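You operate a simulated robot arm through the tools that you are given. There is no shell and no other tool.

You run a simulated robot arm. Do the job below in one go: nothing can be reset, and whatever is moved stays where it is left.

JOB
Filter sample RJ-3 into the FILTERED bottle with the beige pump.
Fine: bottle under the filter cup, cup down, pour it all in, dial to PUMP; when the cup is empty switch off, dial to VENT; sample bottle back, the other untouched; spill no more than a splash. Set down upright: filtered bottle, what you pick out.

It is judged by the outcome, as a careful person would: the job done as asked, and still so three seconds after it is handed in. It fails if anything else is knocked over, pushed out of place, dropped, spilled or broken.

ROBOT AND FRAMES
A 6-joint arm with a four-finger gripper, fixed in place. Base frame: the origin is at the foot of the arm, x ahead of it, y to its left, z up. Units: mm, rad, N and s.
Its first joint turns from -2.897 to 2.897 rad. Payload 3.67 kg.
Tool frame: the origin (TCP) lies between the finger pads and is the grasp point; the fingertips stand 28 mm ahead of it; z points along the fingers, y is the line along which they close. The gripper opens to 112 mm. The gripper's body begins 73 mm behind the TCP.
Orientation is that of the tool frame in the base frame, as [roll, pitch, yaw] about the fixed x, y, z axes, in that order (R = Rz(yaw) Ry(pitch) Rx(roll)). With the fingers straight down and closing along the base's y, the tool's x points along the base's -x, its y along +y and its z along -z.

CONTROLS
- The arm moves only by the tool move_arm. Its argument "motion" is a list of rows, each a list of 7 numbers: the turn, a rotation vector about the base's x, y, z in units of 45 degrees (1.0 is 45 degrees), then the shift along the base's x, y, z in units of 200 mm (1.0 is 200 mm), then the opening in per cent of the stroke, from 0 (shut) to 100 (fully open). In form: [[ax, ay, az, dx, dy, dz, gripper], ...]. A call has 1 to 20 rows; each row is the pose to reach, as a shift and turn from the pose commanded when the call began. A call with a number of a shift or a turn outside -1 to 1 is refused whole. A row lasts 0.2 s, in which the tool goes at most 50 mm and 0.15 rad; a call with a longer step from one row to the next is refused whole, and so is a gripper value outside its range. Where a pose cannot be reached the arm comes as near as it can. A force on the tool above 70 N (or 10 N above the force at the start of the call, whichever is more), or a blocked arm, ends the call early, and 0.2 s more pass. The fingers move at their own pace and stop on an object; they squeeze with about 43 N. The grip force told is the motor's: it shows also when the fingers shut on nothing. Time passes only in rows, and 0.2 s behind the last, so rows that repeat a pose let the fingers close. It gives the time, the measured TCP pose, the force on the tool (base axes), the opening and the grip force at its end, in the units of the frame above (readings bear some noise), with the torque about the TCP (base axes, N m) and any sound that the robot's microphone picked up, and new pictures: "pictures" is both (left out), scene, wrist or none.
- Cameras (640 x 400 px; columns grow to the right, rows downward): "scene" is fixed at [58, 652.3, 1592.7]; the picture's right is [-0.58, -0.82, 0.00], its down [-0.39, 0.28, -0.88] and it looks along [0.72, -0.51, -0.48] (base axes); focal length 344 px, centre (320, 200). "wrist" rides on the gripper at [60, -18, -104] in the tool frame; the picture's right is [0.29, 0.96, 0.00], its down [-0.80, 0.24, -0.55] and it looks along [-0.53, 0.16, 0.83] (tool axes); focal length 234 px, centre (320, 200). There is no depth. A picture from a camera that has moved, and an enlarged one, comes with that camera's place and axes in the base frame and with its lens. The place of the scene camera against the robot may be out by one fixed shift of up to 25 mm in any direction.
- inspect(camera, box): a new picture of the part [left, top, right, bottom] of that camera's present view, enlarged. No time passes.
- finish_job(): hands the job in; it is judged then, once.

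Places have to be worked out from the pictures, the camera data and where the tool is seen. Open the gripper and draw the arm clear of the work before you hand the job in, unless the task says otherwise.

The tools are called after "Emit:" as a command line: name --pt "numbers of a row" for each row, then --argument value for the rest, lists and objects as JSON in quotes. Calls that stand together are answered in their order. move_arm: Moves the arm, as the interface text tells. Its arguments: {"type":"object","properties":{"motion":{"type":"array","items":{"type":"array","items":{"type":"number"}}},"pictures":{"type":"string","enum":["both","scene","wrist","none"]}},"required":["motion"]} The other tools are called the same way: inspect (camera, box) takes an enlarged picture of a part of a camera's view; finish_job () hands the job in.

At the start:

```text
time_s: 0.0
tool_pos: [386.9, 195.1, 1413.4]
tcp_rot: [3.14, 0.0, 3.139]
force: [0.4, 0.8, -0.2]
torque: [0.03, 0.02, 0.03]
grip_width: 111.9
grasp_force: 0.0
```

scene: 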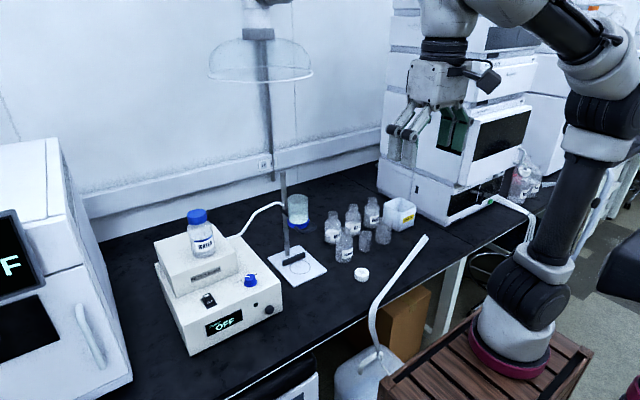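
wrist: 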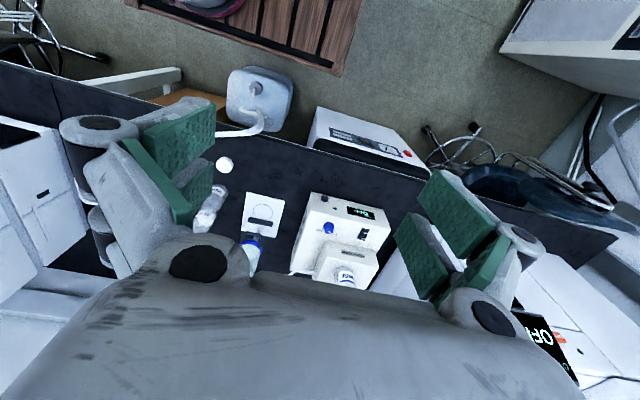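

I'll begin by looking closely at the workspace with enlarged views of the pump, stand, and bottles.

Emit:
inspect --camera "scene" --box '[140, 180, 300, 360]'

Emit:
inspect --camera "scene" --box '[260, 160, 440, 290]'

Emit:
inspect --camera "wrist" --box '[170, 140, 410, 300]'

```text
2.22 times, centred on (220, 270) of scene
camera zoom: at [58.0, 652.3, 1592.7], right [-0.58, -0.82, 0.0], down [-0.39, 0.28, -0.88], along [0.72, -0.51, -0.48], focal length 764 px, centre (542, 44)
```

zoom: 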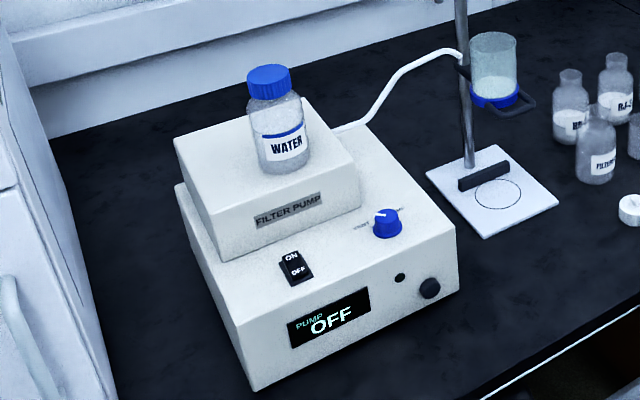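

```text
3.08 times, centred on (350, 225) of scene
camera zoom: at [58.0, 652.3, 1592.7], right [-0.58, -0.82, 0.0], down [-0.39, 0.28, -0.88], along [0.72, -0.51, -0.48], focal length 1058 px, centre (228, 123)
```

zoom: 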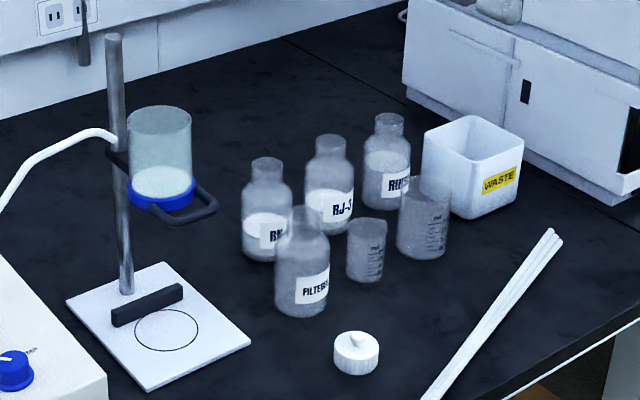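

```text
2.50 times, centred on (290, 220) of wrist
camera zoom: at [326.3, 177.3, 1516.6], right [-0.29, 0.96, 0.0], down [0.8, 0.24, 0.56], along [0.53, 0.16, -0.83], focal length 585 px, centre (395, 150)
```

zoom: 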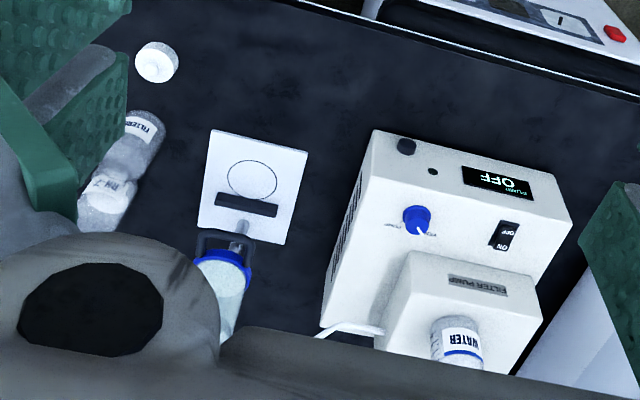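

The stand plate circle triangulates to about (946, 117, 741), with the bottles at around x≈900–1020 on a bench at z≈730. I'll move closer, staying high, for better wrist views of labels and dial.

Emit:
move_arm --pt "0 0 0 0.13 -0.12 -0.1 100" --pt "0 0 0 0.26 -0.24 -0.2 100" --pt "0 0 0 0.39 -0.36 -0.3 100" --pt "0 0 0 0.52 -0.48 -0.4 100" --pt "0 0 0 0.65 -0.6 -0.5 100" --pt "0 0 0 0.78 -0.72 -0.6 100" --pictures "none"

Emit:
move_arm --pt "0 0 0 0.13 -0.14 -0.1 100" --pt "0 0 0 0.26 -0.28 -0.2 100" --pt "0 0 0 0.39 -0.42 -0.3 100" --pt "0 0 0 0.52 -0.56 -0.4 100" --pt "0 0 0 0.65 -0.7 -0.5 100" --pt "0 0 0 0.78 -0.85 -0.6 100"

```text
time_s: 1.4
tool_pos: [542.0, 51.7, 1293.9]
tcp_rot: [3.141, 0.004, -3.141]
force: [-0.6, -1.2, -0.1]
torque: [0.04, -0.06, -0.02]
grip_width: 112.1
grasp_force: 0.1
```

```text
time_s: 2.8
tool_pos: [698.4, -119.5, 1173.6]
tcp_rot: [3.139, 0.002, -3.141]
force: [-0.5, 0.6, 1.1]
torque: [-0.03, -0.09, -0.01]
grip_width: 112.1
grasp_force: 0.0
camera wrist: at [638.1, -137.3, 1276.0], right [-0.29, 0.96, 0.0], down [0.8, 0.24, 0.56], along [0.53, 0.16, -0.83], focal length 234 px, centre (320, 200)
```

scene: 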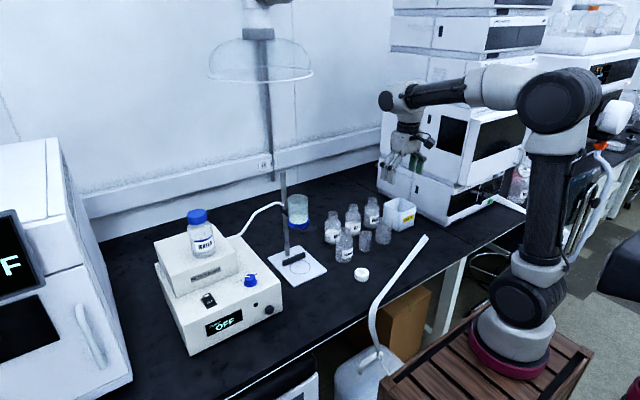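
wrist: 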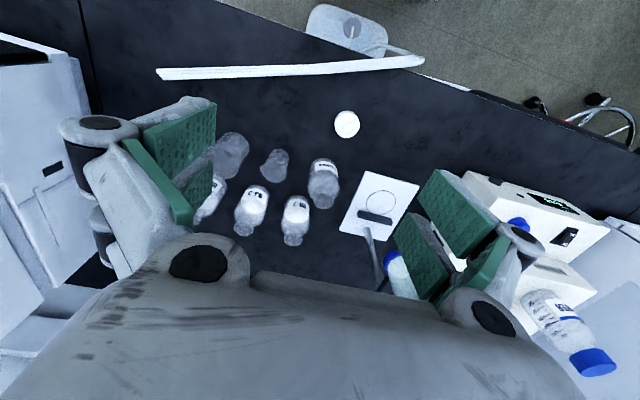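

Emit:
inspect --camera "wrist" --box '[180, 90, 420, 250]'

Emit:
inspect --camera "scene" --box '[315, 190, 395, 240]'

Emit:
inspect --camera "wrist" --box '[230, 150, 330, 250]'

```text
2.50 times, centred on (300, 170) of wrist
camera zoom: at [638.1, -137.3, 1276.0], right [-0.29, 0.96, 0.0], down [0.8, 0.24, 0.56], along [0.53, 0.16, -0.83], focal length 585 px, centre (370, 275)
```

zoom: 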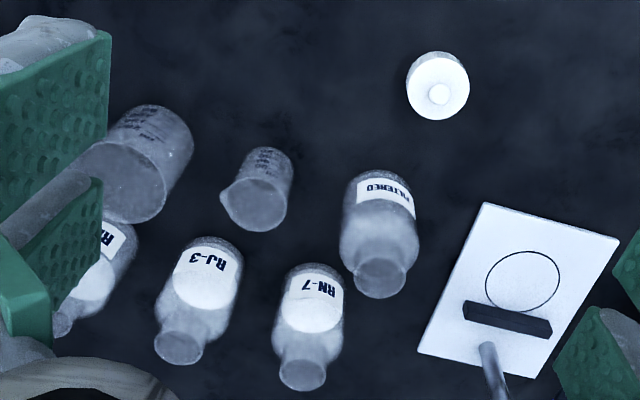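

```text
8.00 times, centred on (355, 215) of scene
camera zoom: at [58.0, 652.3, 1592.7], right [-0.58, -0.82, 0.0], down [-0.39, 0.28, -0.88], along [0.72, -0.51, -0.48], focal length 2750 px, centre (40, 80)
```

zoom: 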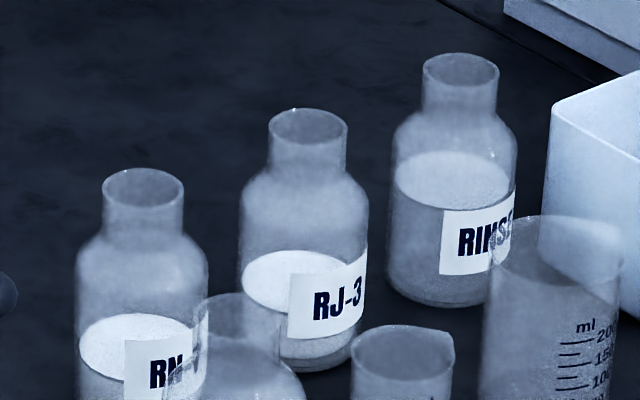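

```text
4.00 times, centred on (280, 200) of wrist
camera zoom: at [638.1, -137.3, 1276.0], right [-0.29, 0.96, 0.0], down [0.8, 0.24, 0.56], along [0.53, 0.16, -0.83], focal length 937 px, centre (480, 200)
```

zoom: 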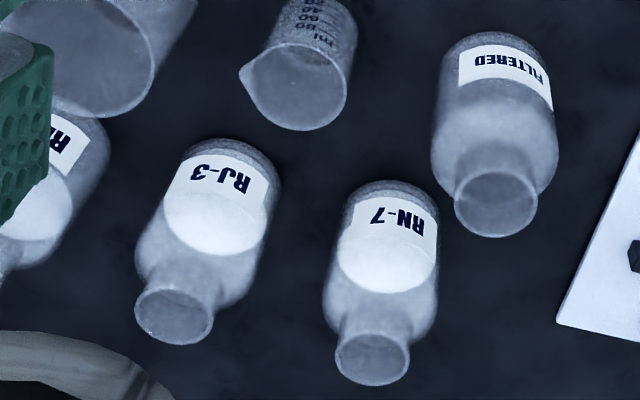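

RJ-3 is the middle bottle of the back row (RN-7 on its left, RINSE on its right), and all are open. Now I'll move left to view the stand, cup and the pump controls more closely.

Emit:
move_arm --pt "0 0 0 0 0.22 0 100" --pt "0 0 0 0 0.44 0 100" --pt "0 0 0 0 0.66 0 100" --pt "0 0 0 0 0.88 0 100" --pt "0 0 0 0 1.0 0 100" --pictures "wrist"

Emit:
inspect --camera "wrist" --box '[180, 90, 420, 250]'

```text
time_s: 4.0
tool_pos: [699.7, 80.0, 1176.4]
tcp_rot: [3.139, 0.003, 3.141]
force: [-0.1, -0.5, 0.8]
torque: [0.01, -0.03, 0.01]
grip_width: 112.0
grasp_force: 0.1
camera wrist: at [639.6, 62.6, 1278.3], right [-0.29, 0.96, 0.0], down [0.8, 0.24, 0.56], along [0.53, 0.16, -0.83], focal length 234 px, centre (320, 200)
```

wrist: 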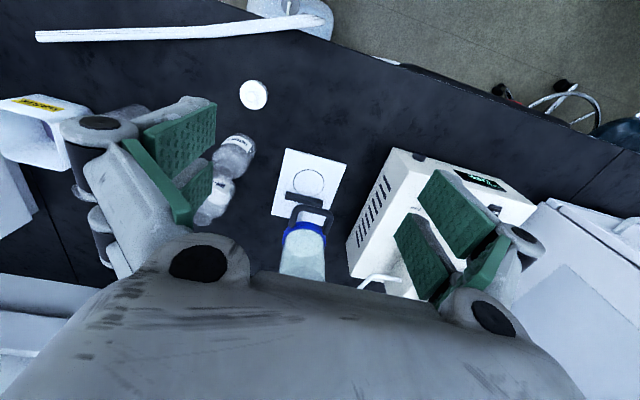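

```text
2.50 times, centred on (300, 170) of wrist
camera zoom: at [639.6, 62.6, 1278.3], right [-0.29, 0.96, 0.0], down [0.8, 0.24, 0.56], along [0.53, 0.16, -0.83], focal length 585 px, centre (370, 275)
```

zoom: 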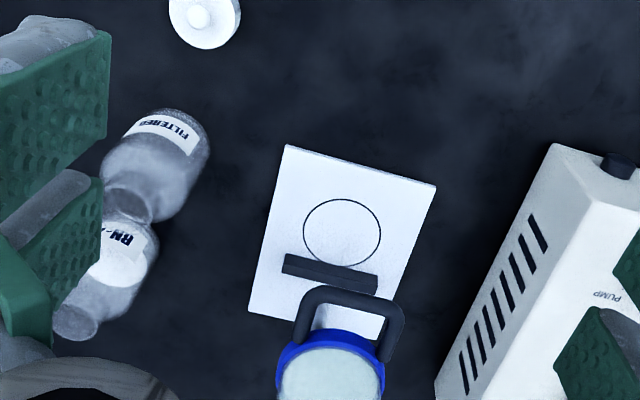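

The circle triangulates from two wrist views to about (926, 118, 764), so the scene camera seems offset a little. Next I'll move on to the pump controls.

Emit:
move_arm --pt "0 0 0 0 0.22 -0.05 100" --pt "0 0 0 0 0.44 -0.1 100" --pt "0 0 0 0 0.66 -0.15 100" --pt "0 0 0 0 0.88 -0.2 100" --pt "0 0 0 0 1.0 -0.25 100" --pictures "wrist"

Emit:
move_arm --pt "0 0 0 0 0.2 -0.1 100" --pt "0 0 0 0 0.4 -0.2 100" --pictures "wrist"

Emit:
inspect --camera "wrist" --box '[210, 90, 450, 240]'

```text
time_s: 5.2
tool_pos: [698.0, 280.7, 1121.8]
tcp_rot: [3.141, 0.001, 3.14]
force: [-0.4, -0.1, -0.3]
torque: [0.07, 0.02, 0.01]
grip_width: 111.9
grasp_force: 0.1
camera wrist: at [637.9, 262.4, 1224.5], right [-0.29, 0.96, 0.0], down [0.8, 0.24, 0.55], along [0.53, 0.16, -0.83], focal length 234 px, centre (320, 200)
```

wrist: 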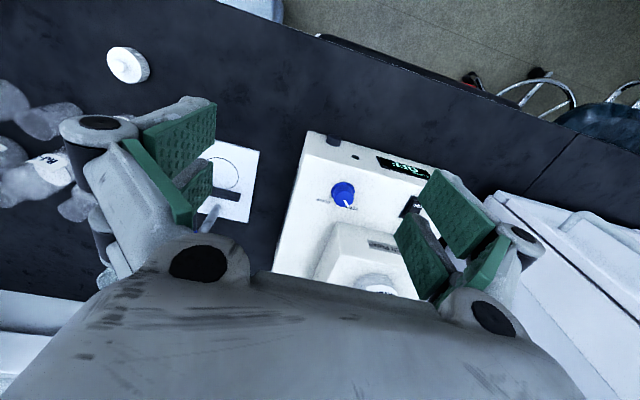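

```text
time_s: 5.8
tool_pos: [698.6, 362.2, 1081.7]
tcp_rot: [-3.142, 0.003, 3.14]
force: [0.0, -0.2, 0.6]
torque: [0.1, -0.01, -0.02]
grip_width: 112.1
grasp_force: 0.1
camera wrist: at [638.5, 344.4, 1184.7], right [-0.29, 0.96, 0.0], down [0.8, 0.24, 0.56], along [0.53, 0.16, -0.83], focal length 234 px, centre (320, 200)
```

wrist: 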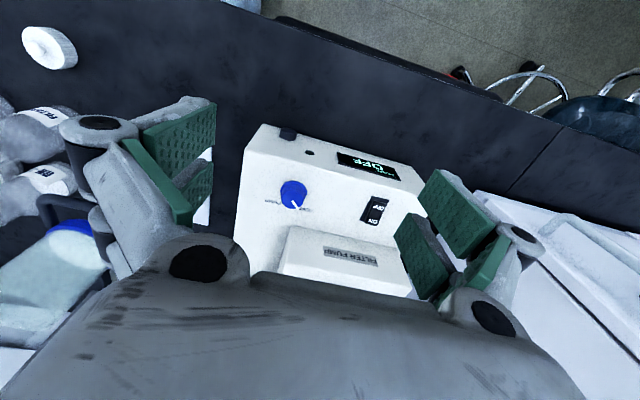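

```text
2.67 times, centred on (330, 165) of wrist
camera zoom: at [638.5, 344.4, 1184.7], right [-0.29, 0.96, 0.0], down [0.8, 0.24, 0.56], along [0.53, 0.16, -0.83], focal length 624 px, centre (293, 293)
```

zoom: 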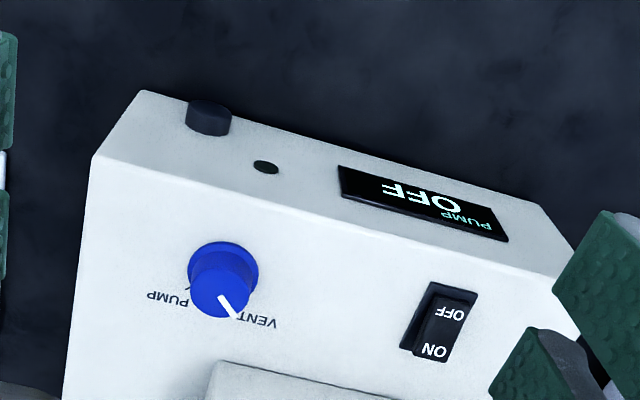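

Emit:
inspect --camera "wrist" --box '[255, 165, 335, 215]'

Emit:
inspect --camera "scene" --box '[225, 260, 285, 300]'

Emit:
inspect --camera "scene" --box '[0, 180, 160, 380]'

```text
8.00 times, centred on (295, 190) of wrist
camera zoom: at [638.5, 344.4, 1184.7], right [-0.29, 0.96, 0.0], down [0.8, 0.24, 0.56], along [0.53, 0.16, -0.83], focal length 1873 px, centre (520, 280)
```

zoom: 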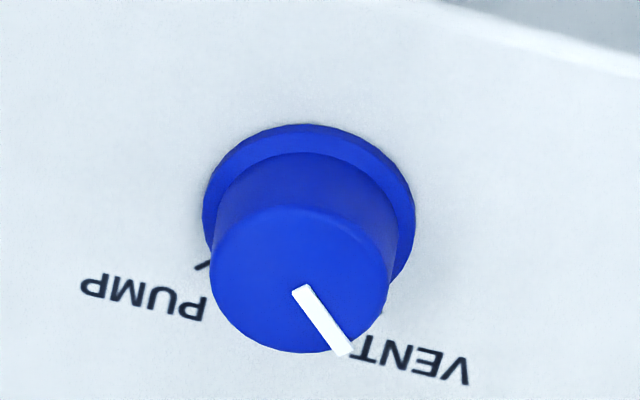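

```text
10.00 times, centred on (255, 280) of scene
camera zoom: at [58.0, 652.3, 1592.7], right [-0.58, -0.82, 0.0], down [-0.39, 0.28, -0.88], along [0.72, -0.51, -0.48], focal length 3438 px, centre (970, -600)
```

zoom: 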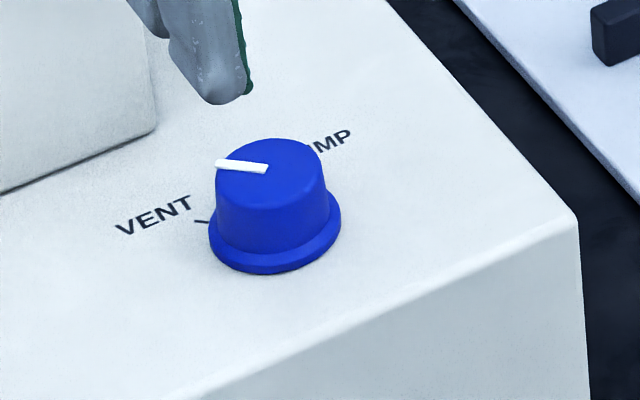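

```text
2.00 times, centred on (80, 280) of scene
camera zoom: at [58.0, 652.3, 1592.7], right [-0.58, -0.82, 0.0], down [-0.39, 0.28, -0.88], along [0.72, -0.51, -0.48], focal length 688 px, centre (800, 40)
```

zoom: 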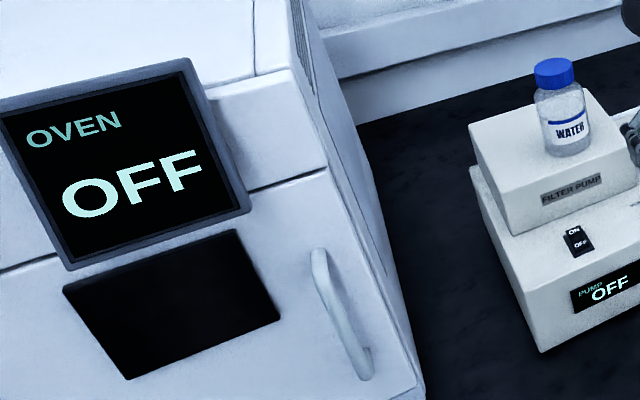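

The dial is at VENT (pointer about 45° to the left of straight ahead) and PUMP is about 90° clockwise from there; the rocker has ON at the rear and OFF at the front. I now move back to look at the cup and its handle closely.

Emit:
move_arm --pt "0 0 0 0.05 -0.2 0.06 100" --pt "0 0 0 0.1 -0.4 0.12 100" --pt "0 0 0 0.15 -0.6 0.15 100" --pt "0 0 0 0.2 -0.8 0.15 100" --pt "0 0 0 0.25 -1.0 0.15 100" --pictures "wrist"

Emit:
move_arm --pt "0 0 0 0.1 -0.18 0 100" --pt "0 0 0 0.2 -0.36 0 100" --pictures "both"

Emit:
inspect --camera "wrist" --box '[220, 110, 420, 270]'

Emit:
inspect --camera "scene" --box '[260, 170, 340, 220]'

Emit:
inspect --camera "scene" --box '[250, 170, 346, 290]'

```text
time_s: 7.0
tool_pos: [749.9, 165.8, 1112.7]
tcp_rot: [3.141, 0.003, -3.141]
force: [-0.8, 0.2, 0.3]
torque: [-0.04, 0.0, 0.0]
grip_width: 111.8
grasp_force: 0.1
camera wrist: at [689.0, 147.5, 1215.5], right [-0.29, 0.96, 0.0], down [0.8, 0.24, 0.56], along [0.53, 0.16, -0.83], focal length 234 px, centre (320, 200)
```

wrist: 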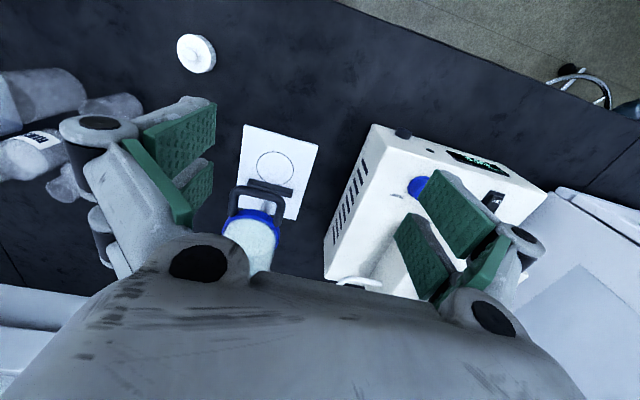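

```text
time_s: 7.6
tool_pos: [787.7, 91.4, 1114.1]
tcp_rot: [3.139, 0.0, 3.142]
force: [-0.8, 0.4, 0.6]
torque: [-0.01, -0.03, 0.0]
grip_width: 111.8
grasp_force: 0.0
camera wrist: at [727.8, 73.4, 1217.2], right [-0.29, 0.96, 0.0], down [0.8, 0.24, 0.55], along [0.53, 0.16, -0.83], focal length 234 px, centre (320, 200)
```

scene: 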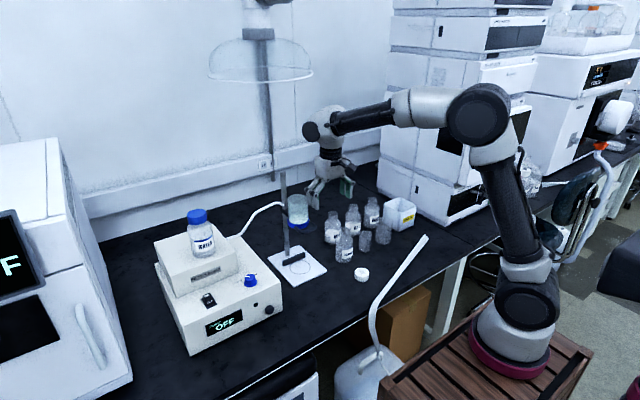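
wrist: 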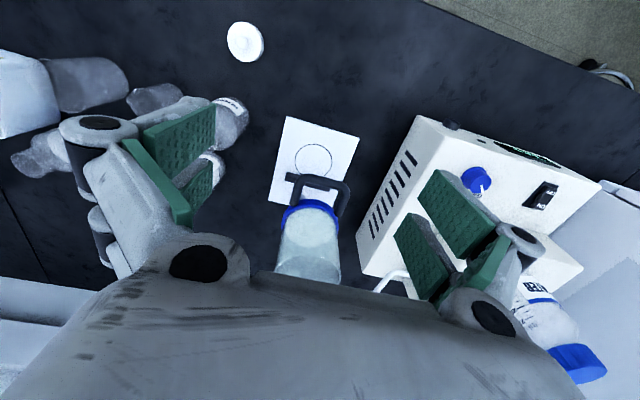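

```text
2.50 times, centred on (320, 190) of wrist
camera zoom: at [727.8, 73.4, 1217.2], right [-0.29, 0.96, 0.0], down [0.8, 0.24, 0.55], along [0.53, 0.16, -0.83], focal length 585 px, centre (320, 225)
```

zoom: 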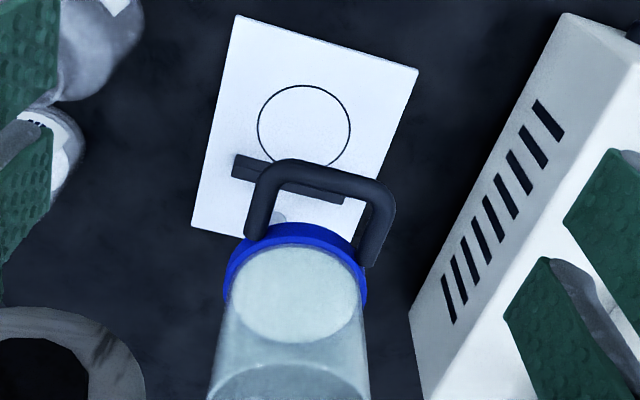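

```text
8.00 times, centred on (300, 195) of scene
camera zoom: at [58.0, 652.3, 1592.7], right [-0.58, -0.82, 0.0], down [-0.39, 0.28, -0.88], along [0.72, -0.51, -0.48], focal length 2750 px, centre (480, 240)
```

zoom: 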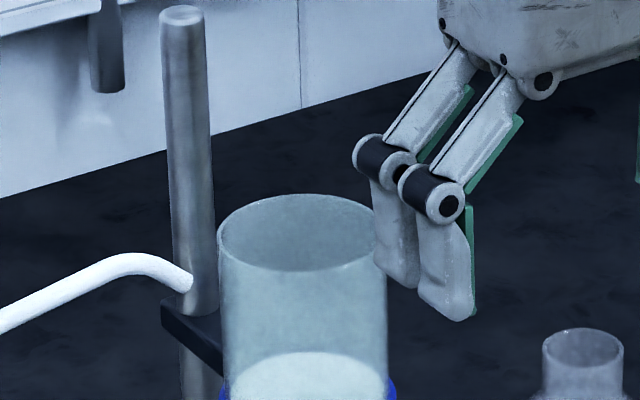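

```text
3.33 times, centred on (298, 230) of scene
camera zoom: at [58.0, 652.3, 1592.7], right [-0.58, -0.82, 0.0], down [-0.39, 0.28, -0.88], along [0.72, -0.51, -0.48], focal length 1146 px, centre (393, 100)
```

zoom: 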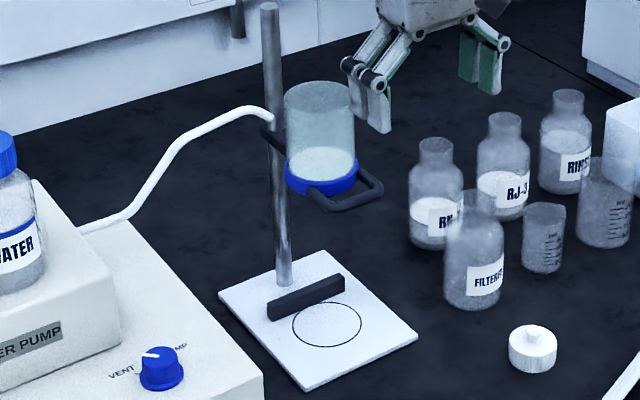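

Estimates: FILTERED bottle ≈(884,−53), mouth z≈885, bench ≈755; plate top ≈765; cup ring bottom ≈958, handle bar ≈(863,118,962); rod ≈(1014,121). I'll tilt the tool 45° forward and move to a stand-off in front of the FILTERED bottle.

Emit:
move_arm --pt "0 -0.16 0 -0.03 -0.12 -0.1 100" --pt "0 -0.33 0 -0.06 -0.24 -0.2 100" --pt "0 -0.5 0 -0.09 -0.36 -0.3 100" --pt "0 -0.66 0 -0.12 -0.48 -0.4 100" --pt "0 -0.83 0 -0.15 -0.6 -0.5 100" --pt "0 -1.0 0 -0.19 -0.72 -0.65 100" --pictures "both"

Emit:
inspect --camera "wrist" --box '[180, 60, 460, 240]'

Emit:
inspect --camera "scene" --box '[280, 120, 440, 220]'

```text
time_s: 9.2
tool_pos: [768.5, -21.9, 997.3]
tcp_rot: [2.98, 0.686, 2.721]
force: [0.0, 0.3, -0.1]
torque: [0.01, 0.02, -0.01]
grip_width: 112.3
grasp_force: 0.1
out of reach, approached as far as the arm can: row 5, 6
stopped in row 6: the arm was blocked; the commanded pose is now the measured one
camera wrist: at [654.5, -7.3, 1035.6], right [0.09, 0.99, -0.06], down [0.28, 0.03, 0.96], along [0.95, -0.11, -0.28], focal length 234 px, centre (320, 200)
```

scene: 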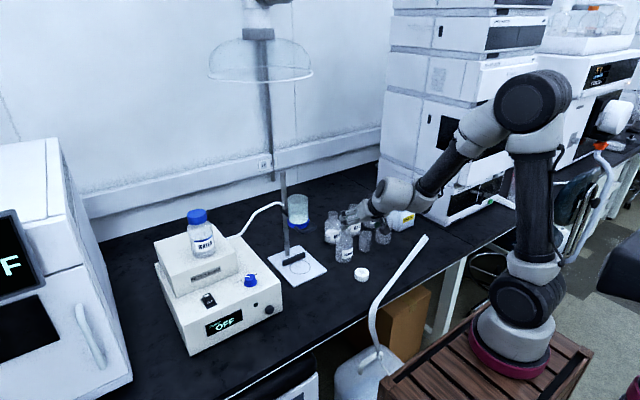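
wrist: 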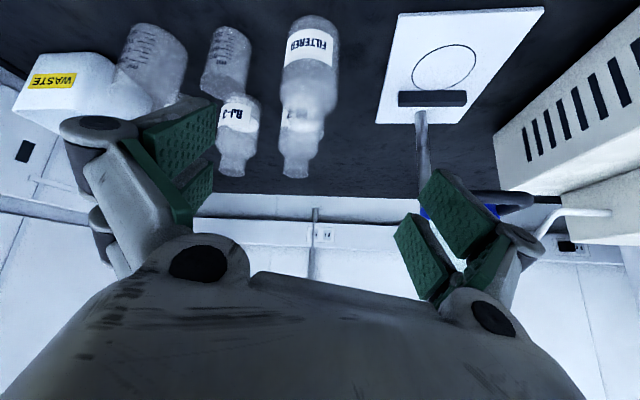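

```text
2.22 times, centred on (320, 150) of wrist
camera zoom: at [654.5, -7.3, 1035.6], right [0.09, 0.99, -0.06], down [0.28, 0.03, 0.96], along [0.95, -0.11, -0.28], focal length 520 px, centre (320, 311)
```

zoom: 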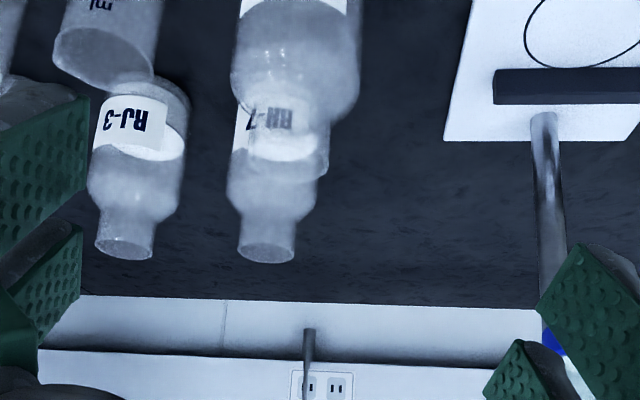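

```text
4.00 times, centred on (360, 170) of scene
camera zoom: at [58.0, 652.3, 1592.7], right [-0.58, -0.82, 0.0], down [-0.39, 0.28, -0.88], along [0.72, -0.51, -0.48], focal length 1375 px, centre (160, 320)
```

zoom: 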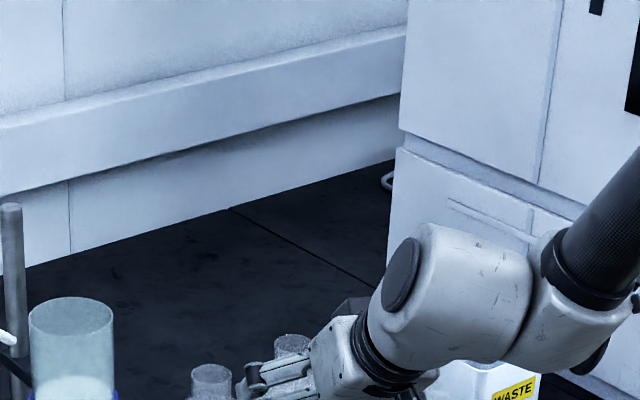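

The last rows were out of reach at that close-in tilted pose, leaving the tool twisted about 18°. I'll go back to a clean 30° tilt further out, where there should be more room for the wrist.

Emit:
move_arm --pt "-0.031 0.059 0.104 0.1 -0.04 0.03 100" --pt "-0.062 0.118 0.208 0.2 -0.08 0.06 100" --pt "-0.093 0.178 0.312 0.3 -0.12 0.08 100" --pt "-0.1235 0.2368 0.4154 0.4075 -0.155 0.1 100" --pictures "scene"

```text
time_s: 10.2
tool_pos: [845.2, -56.2, 1020.0]
tcp_rot: [-3.134, 0.561, 3.091]
force: [-0.7, -0.6, 0.3]
torque: [0.0, -0.04, 0.02]
grip_width: 111.8
grasp_force: 0.0
out of reach, approached as far as the arm can: row 3, 4
```

scene: 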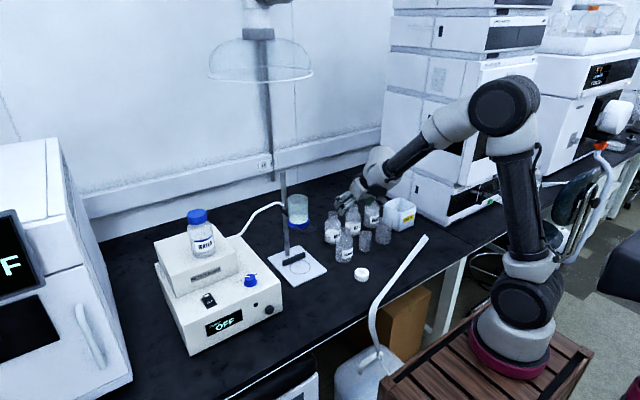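

Emit:
inspect --camera "scene" --box '[330, 60, 640, 400]'

Emit:
inspect --camera "scene" --box '[320, 120, 480, 220]'

```text
1.18 times, centred on (485, 230) of scene
camera zoom: at [58.0, 652.3, 1592.7], right [-0.58, -0.82, 0.0], down [-0.39, 0.28, -0.88], along [0.72, -0.51, -0.48], focal length 404 px, centre (126, 165)
```

zoom: 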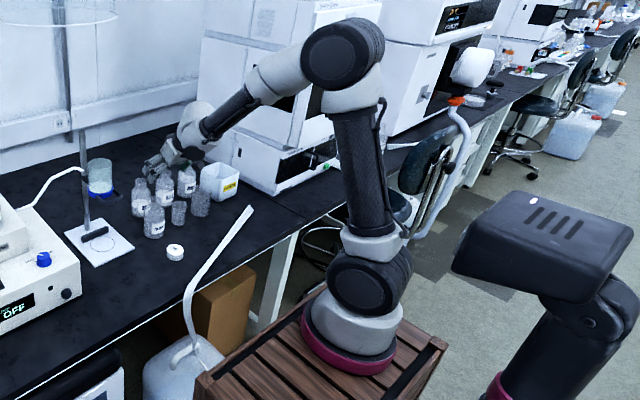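

```text
4.00 times, centred on (400, 170) of scene
camera zoom: at [58.0, 652.3, 1592.7], right [-0.58, -0.82, 0.0], down [-0.39, 0.28, -0.88], along [0.72, -0.51, -0.48], focal length 1375 px, centre (0, 320)
```

zoom: 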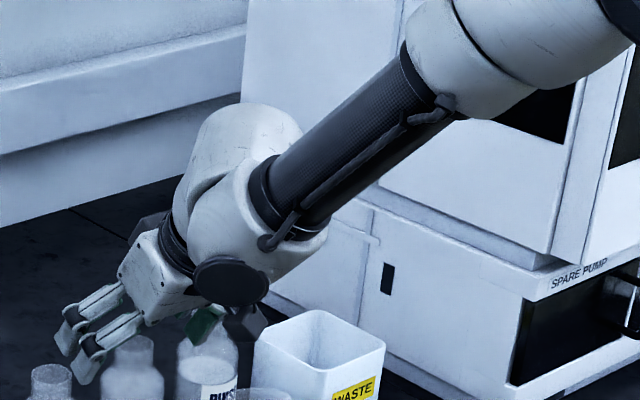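

Emit:
inspect --camera "scene" --box '[330, 140, 430, 215]'

Emit:
inspect --camera "scene" --box '[400, 60, 600, 400]'

```text
5.33 times, centred on (380, 178) of scene
camera zoom: at [58.0, 652.3, 1592.7], right [-0.58, -0.82, 0.0], down [-0.39, 0.28, -0.88], along [0.72, -0.51, -0.48], focal length 1833 px, centre (0, 320)
```

zoom: 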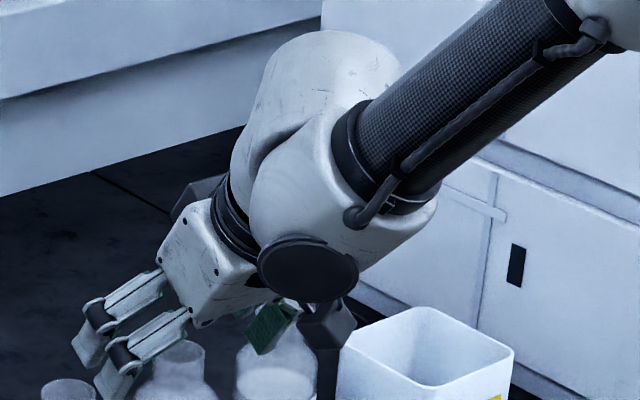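

```text
1.18 times, centred on (500, 230) of scene
camera zoom: at [58.0, 652.3, 1592.7], right [-0.58, -0.82, 0.0], down [-0.39, 0.28, -0.88], along [0.72, -0.51, -0.48], focal length 404 px, centre (108, 165)
```

zoom: 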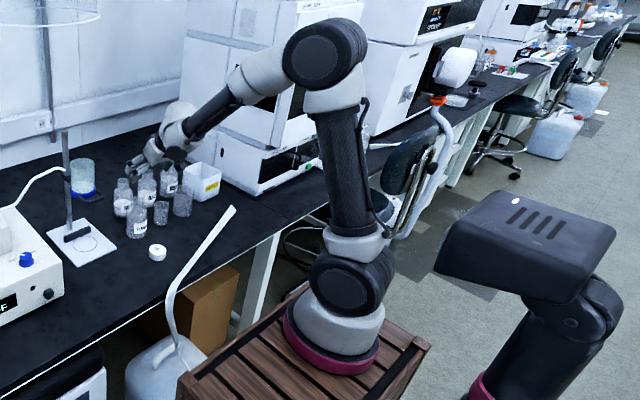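

The arm has a roll–pitch–roll style wrist, so tilting straight along the forearm comes near a singularity. Tilting sideways (tool pointing left, +y) should be well conditioned, so I return to tool-down, yaw +45°, and then tilt.

Emit:
move_arm --pt "0 0.14 0.013 -0.03 -0.02 0 100" --pt "0 0.285 0.026 -0.06 -0.04 0 100" --pt "0 0.43 0.039 -0.09 -0.06 0 100" --pt "0 0.57 0.052 -0.12 -0.08 0 100" --pt "0 0.714 0.064 -0.15 -0.1 0 100" --pictures "none"

Emit:
move_arm --pt "0 0 0.166 0 0 0 100" --pt "0 0 0.333 0 0 0 100" --pt "0 0 0.5 0 0 0 100" --pt "0 0 0.666 0 0 0 100" --pt "0 0 0.833 0 0 0 100" --pt "0 0 1.0 0 0 0 100" --pictures "scene"

```text
time_s: 11.4
tool_pos: [814.9, -76.4, 1021.5]
tcp_rot: [-3.12, -0.002, -3.137]
force: [0.5, 0.0, -0.8]
torque: [0.03, -0.02, 0.0]
grip_width: 111.7
grasp_force: 0.0
```

```text
time_s: 12.8
tool_pos: [815.1, -77.2, 1019.5]
tcp_rot: [-3.122, 0.001, -2.35]
force: [1.2, -0.8, 0.0]
torque: [0.02, 0.0, 0.01]
grip_width: 111.8
grasp_force: 0.1
```

scene: 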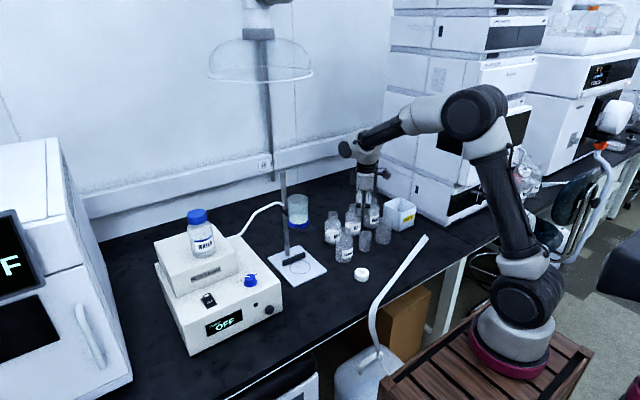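

Tool-down and yaw worked cleanly. Now I tilt 50° toward the (+x,+y) diagonal to prepare for gripping the FILTERED bottle by its body.

Emit:
move_arm --pt "0.131 -0.131 0 0 -0.03 -0.02 100" --pt "0.262 -0.262 0 0 -0.06 -0.04 100" --pt "0.393 -0.393 0 0 -0.09 -0.06 100" --pt "0.524 -0.524 0 -0.02 -0.13 -0.08 100" --pt "0.655 -0.655 0 -0.04 -0.17 -0.1 100" --pt "0.786 -0.786 0 -0.06 -0.21 -0.1 100" --pictures "both"

Emit:
inspect --camera "wrist" --box '[180, 60, 460, 240]'

```text
time_s: 14.2
tool_pos: [803.9, -119.3, 1001.4]
tcp_rot: [-3.116, 0.874, -2.348]
force: [0.5, 1.0, 1.3]
torque: [-0.04, 0.01, -0.01]
grip_width: 111.9
grasp_force: 0.1
camera wrist: at [731.3, -213.7, 1020.7], right [-0.8, 0.55, -0.24], down [-0.12, 0.24, 0.96], along [0.59, 0.8, -0.13], focal length 234 px, centre (320, 200)
```

scene: 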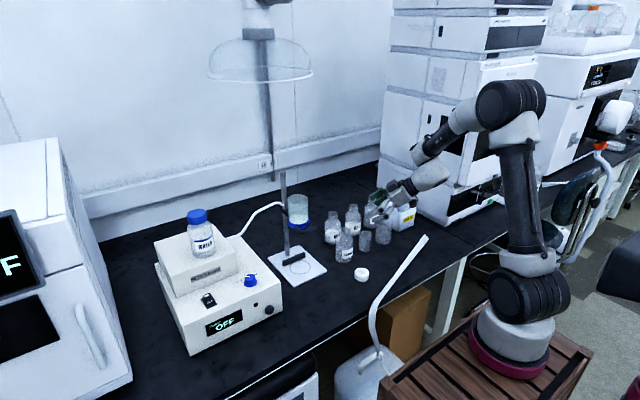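
wrist: 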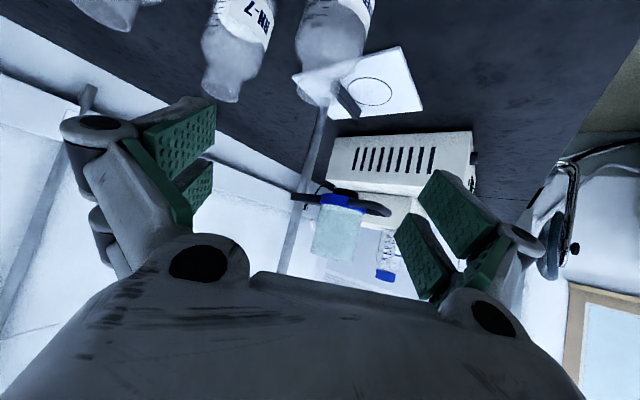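

```text
2.22 times, centred on (320, 150) of wrist
camera zoom: at [731.3, -213.7, 1020.7], right [-0.8, 0.55, -0.24], down [-0.12, 0.24, 0.96], along [0.59, 0.8, -0.13], focal length 520 px, centre (320, 311)
```

zoom: 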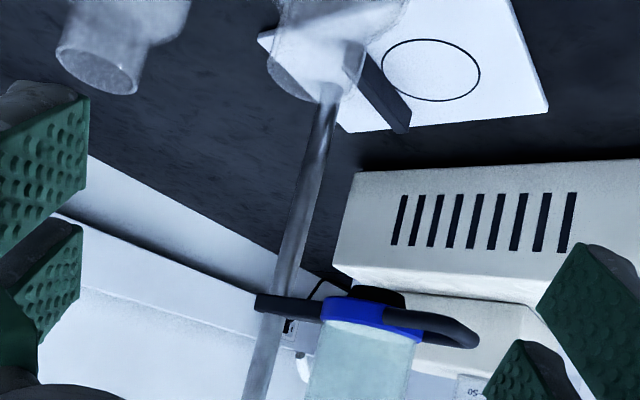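

From this view the bottle mouths fit z≈892, giving FILTERED ≈(885,−53) and RN‑7 ≈(1002,−90); the cup has a black stopper under its blue ring (bottom ≈946) and the handle is at ≈965. I descend to a stand-off point 120 mm back along the tool axis.

Emit:
move_arm --pt "0 0 0 0.02 0 -0.13 82" --pt "0 0 0 0.04 0 -0.26 82" --pt "0 0 0 0.06 0 -0.39 82" --pt "0 0 0 0.08 0 -0.52 82" --pictures "both"

Emit:
inspect --camera "wrist" --box '[180, 60, 460, 240]'

Emit:
inspect --camera "scene" --box '[320, 180, 440, 280]'

```text
time_s: 15.2
tool_pos: [817.9, -119.7, 896.2]
tcp_rot: [-3.114, 0.873, -2.35]
force: [0.4, 0.0, 0.1]
torque: [0.0, 0.03, -0.02]
grip_width: 91.8
grasp_force: 0.1
camera wrist: at [746.6, -215.0, 916.2], right [-0.8, 0.55, -0.24], down [-0.12, 0.24, 0.96], along [0.59, 0.8, -0.13], focal length 234 px, centre (320, 200)
```

scene: 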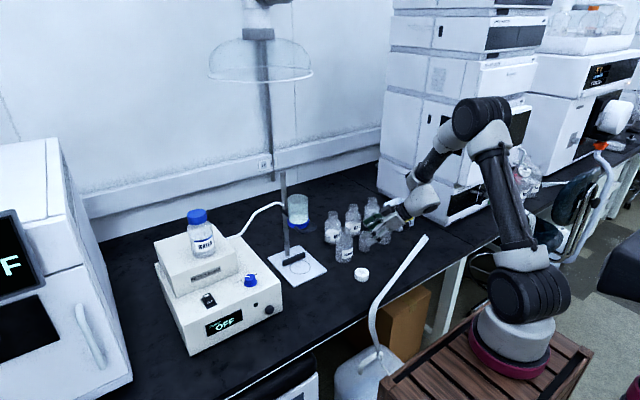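
wrist: 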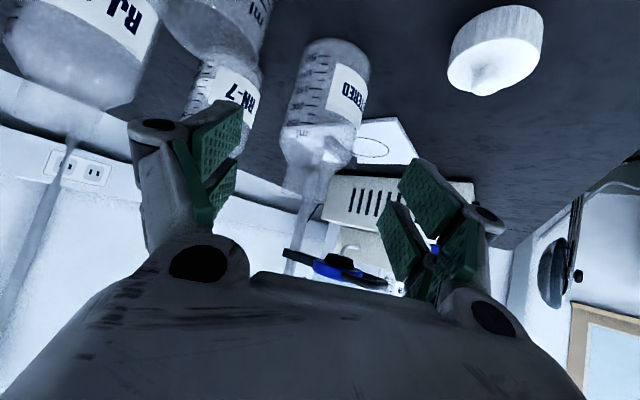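

```text
2.22 times, centred on (320, 150) of wrist
camera zoom: at [746.6, -215.0, 916.2], right [-0.8, 0.55, -0.24], down [-0.12, 0.24, 0.96], along [0.59, 0.8, -0.13], focal length 520 px, centre (320, 311)
```

zoom: 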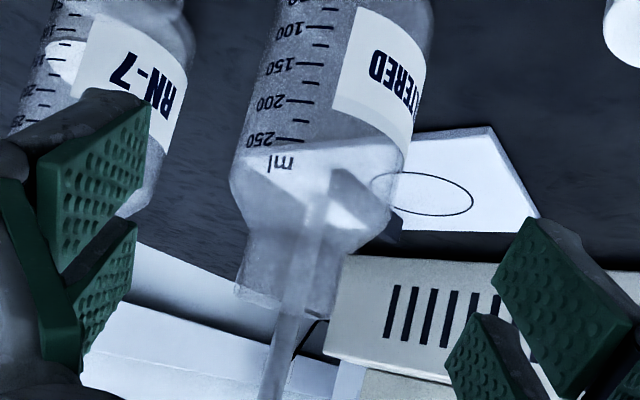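

```text
4.00 times, centred on (380, 230) of scene
camera zoom: at [58.0, 652.3, 1592.7], right [-0.58, -0.82, 0.0], down [-0.39, 0.28, -0.88], along [0.72, -0.51, -0.48], focal length 1375 px, centre (80, 80)
```

zoom: 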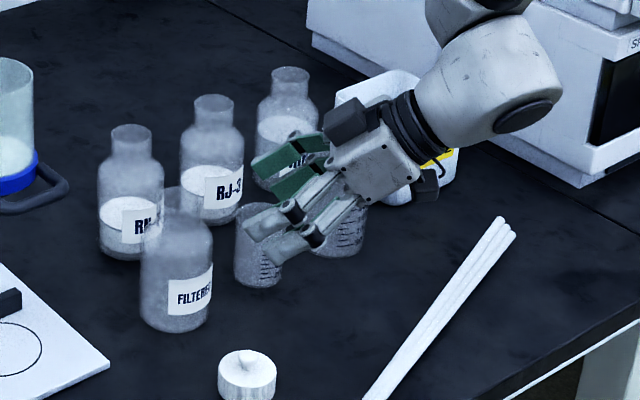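

The bottle lines up with the tool axis (predicted column 321.6, seen 322). I advance 120 mm along the tool axis with the fingers straddling the body, without closing yet.

Emit:
move_arm --pt "0 0 0 0.084 0.083 -0.095 82" --pt "0 0 0 0.168 0.167 -0.19 82" --pt "0 0 0 0.252 0.25 -0.286 82" --pt "0 0 0 0.3355 0.3335 -0.381 82" --pt "0 0 0 0.3355 0.3335 -0.381 82" --pictures "both"

Emit:
inspect --camera "scene" --box '[320, 180, 440, 280]'

```text
time_s: 16.4
tool_pos: [886.1, -51.6, 821.7]
tcp_rot: [-3.118, 0.872, -2.351]
force: [-0.1, 0.8, 1.2]
torque: [0.04, -0.01, -0.02]
grip_width: 92.0
grasp_force: 0.0
camera wrist: at [813.9, -145.7, 840.8], right [-0.8, 0.55, -0.24], down [-0.12, 0.24, 0.96], along [0.59, 0.8, -0.13], focal length 234 px, centre (320, 200)
```

scene: 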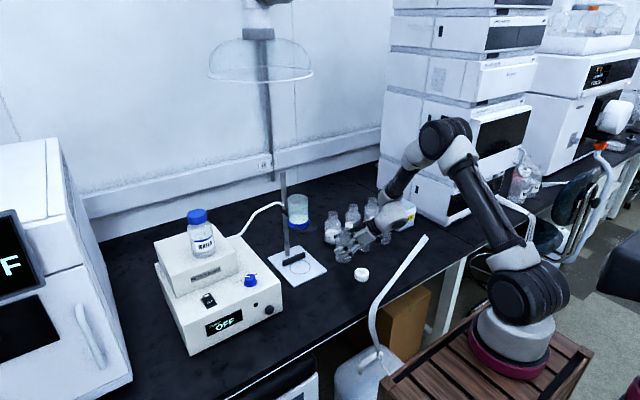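
wrist: 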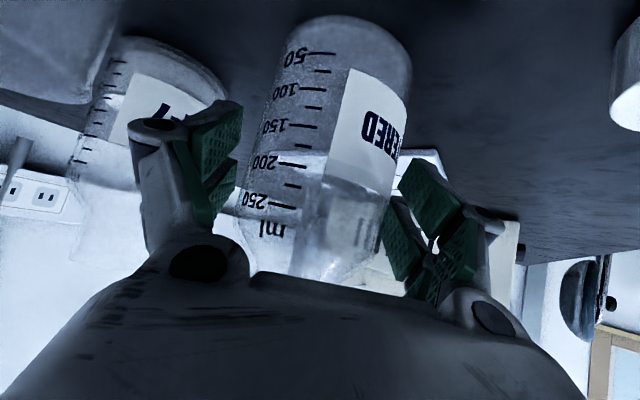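

```text
4.00 times, centred on (380, 230) of scene
camera zoom: at [58.0, 652.3, 1592.7], right [-0.58, -0.82, 0.0], down [-0.39, 0.28, -0.88], along [0.72, -0.51, -0.48], focal length 1375 px, centre (80, 80)
```

zoom: 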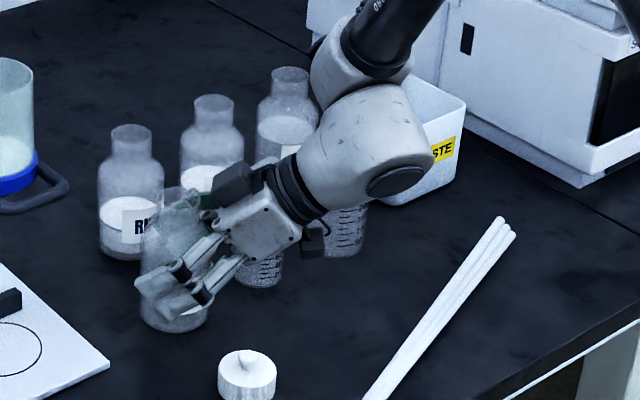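

The fingers straddle the FILTERED bottle, centred within a few mm, with no contact force. Now I close the gripper.

Emit:
move_arm --pt "0 0 0 0 0 0 60" --pt "0 0 0 0 0 0 50" --pt "0 0 0 0 0 0 45" --pt "0 0 0 0 0 0 45" --pictures "wrist"

```text
time_s: 17.4
tool_pos: [886.5, -50.5, 821.1]
tcp_rot: [-3.118, 0.872, -2.353]
force: [0.4, 1.1, 2.8]
torque: [0.13, 0.08, -0.01]
grip_width: 68.7
grasp_force: 43.0
camera wrist: at [813.7, -145.9, 841.2], right [-0.8, 0.55, -0.24], down [-0.12, 0.24, 0.96], along [0.59, 0.8, -0.13], focal length 234 px, centre (320, 200)
```

wrist: 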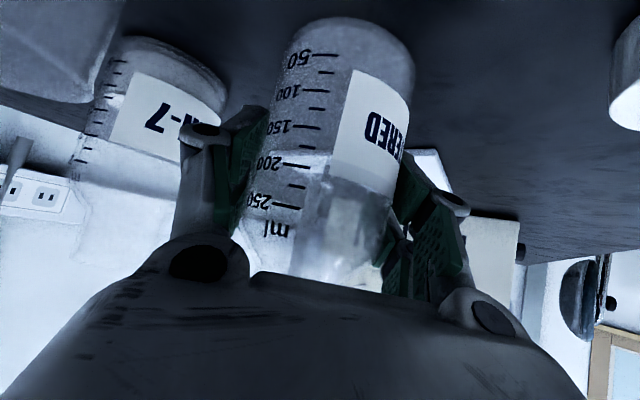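

Gripped (68.7 mm wide, 43 N). I lift straight up about 85 mm, then check.

Emit:
move_arm --pt "0 0 0 0 0 0.05 45" --pt "0 0 0 0 0 0.15 45" --pt "0 0 0 0 0 0.28 45" --pt "0 0 0 0 0 0.42 45" --pt "0 0 0 0 0 0.42 45" --pictures "both"

```text
time_s: 18.6
tool_pos: [886.0, -53.4, 903.2]
tcp_rot: [-3.117, 0.871, -2.351]
force: [0.1, -0.1, -1.7]
torque: [-0.03, 0.0, -0.05]
grip_width: 68.9
grasp_force: 42.8
camera wrist: at [813.1, -148.1, 924.0], right [-0.8, 0.55, -0.24], down [-0.11, 0.24, 0.96], along [0.59, 0.8, -0.13], focal length 234 px, centre (320, 200)
```

scene: 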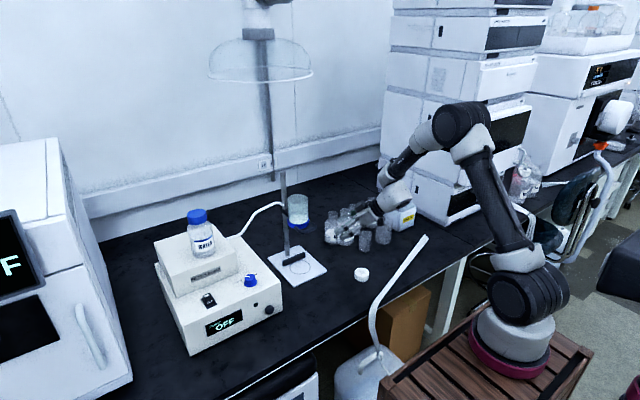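
wrist: 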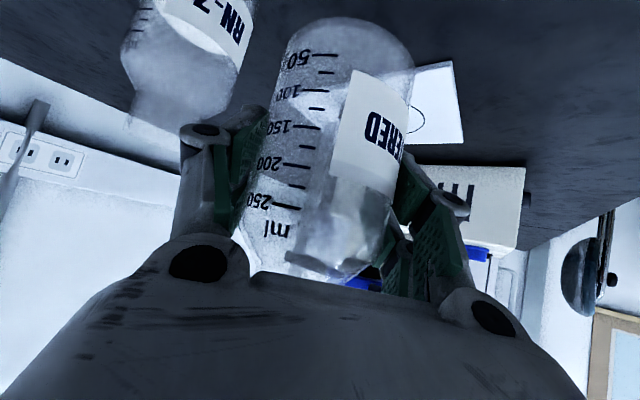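

The bottle is lifted and held upright. Now I yaw +45° in the air so the tool points toward +y.

Emit:
move_arm --pt "0 0 0.166 -0.01 0.01 0 45" --pt "0 0 0.333 -0.02 0.02 0 45" --pt "0 0 0.5 -0.03 0.03 0 45" --pt "0 0 0.666 -0.04 0.04 0 45" --pt "0 0 0.833 -0.05 0.05 0 45" --pt "0 0 0.98 -0.05 0.05 0 45" --pictures "both"

Emit:
inspect --camera "wrist" --box '[180, 60, 460, 240]'

Emit:
inspect --camera "scene" --box '[270, 170, 430, 280]'

```text
time_s: 20.0
tool_pos: [876.6, -43.8, 902.8]
tcp_rot: [-3.117, 0.873, -1.579]
force: [-0.1, 0.1, -1.7]
torque: [0.0, 0.01, -0.02]
grip_width: 68.9
grasp_force: 42.8
camera wrist: at [891.2, -160.8, 923.9], right [-0.96, -0.16, -0.24], down [-0.25, 0.09, 0.96], along [-0.13, 0.98, -0.13], focal length 234 px, centre (320, 200)
```

scene: 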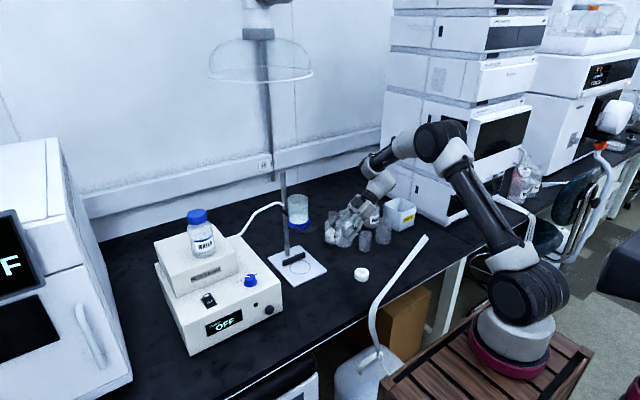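
wrist: 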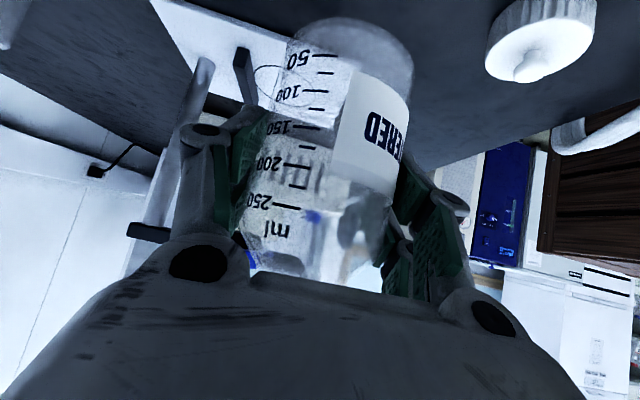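

```text
2.22 times, centred on (320, 150) of wrist
camera zoom: at [891.2, -160.8, 923.9], right [-0.96, -0.16, -0.24], down [-0.25, 0.09, 0.96], along [-0.13, 0.98, -0.13], focal length 520 px, centre (320, 311)
```

zoom: 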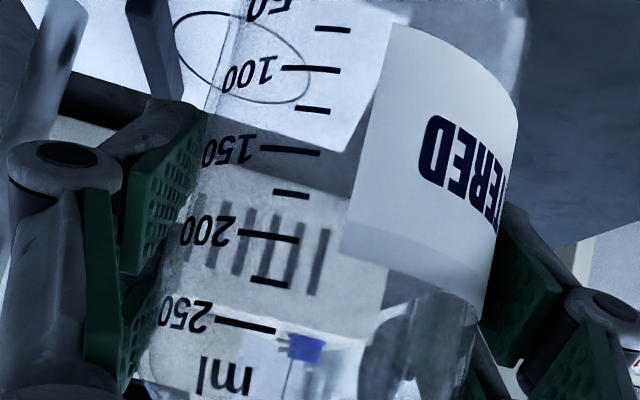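

```text
3.64 times, centred on (350, 225) of scene
camera zoom: at [58.0, 652.3, 1592.7], right [-0.58, -0.82, 0.0], down [-0.39, 0.28, -0.88], along [0.72, -0.51, -0.48], focal length 1250 px, centre (211, 109)
```

zoom: 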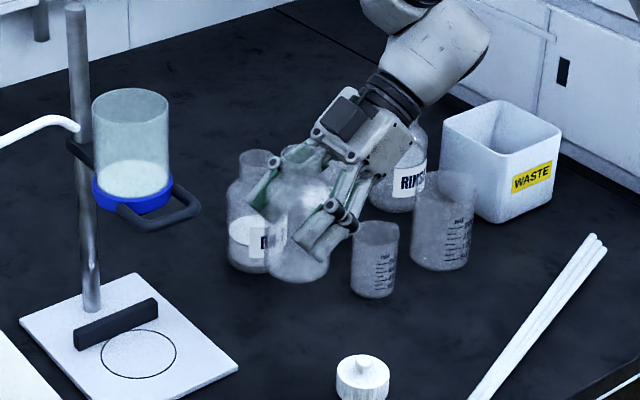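

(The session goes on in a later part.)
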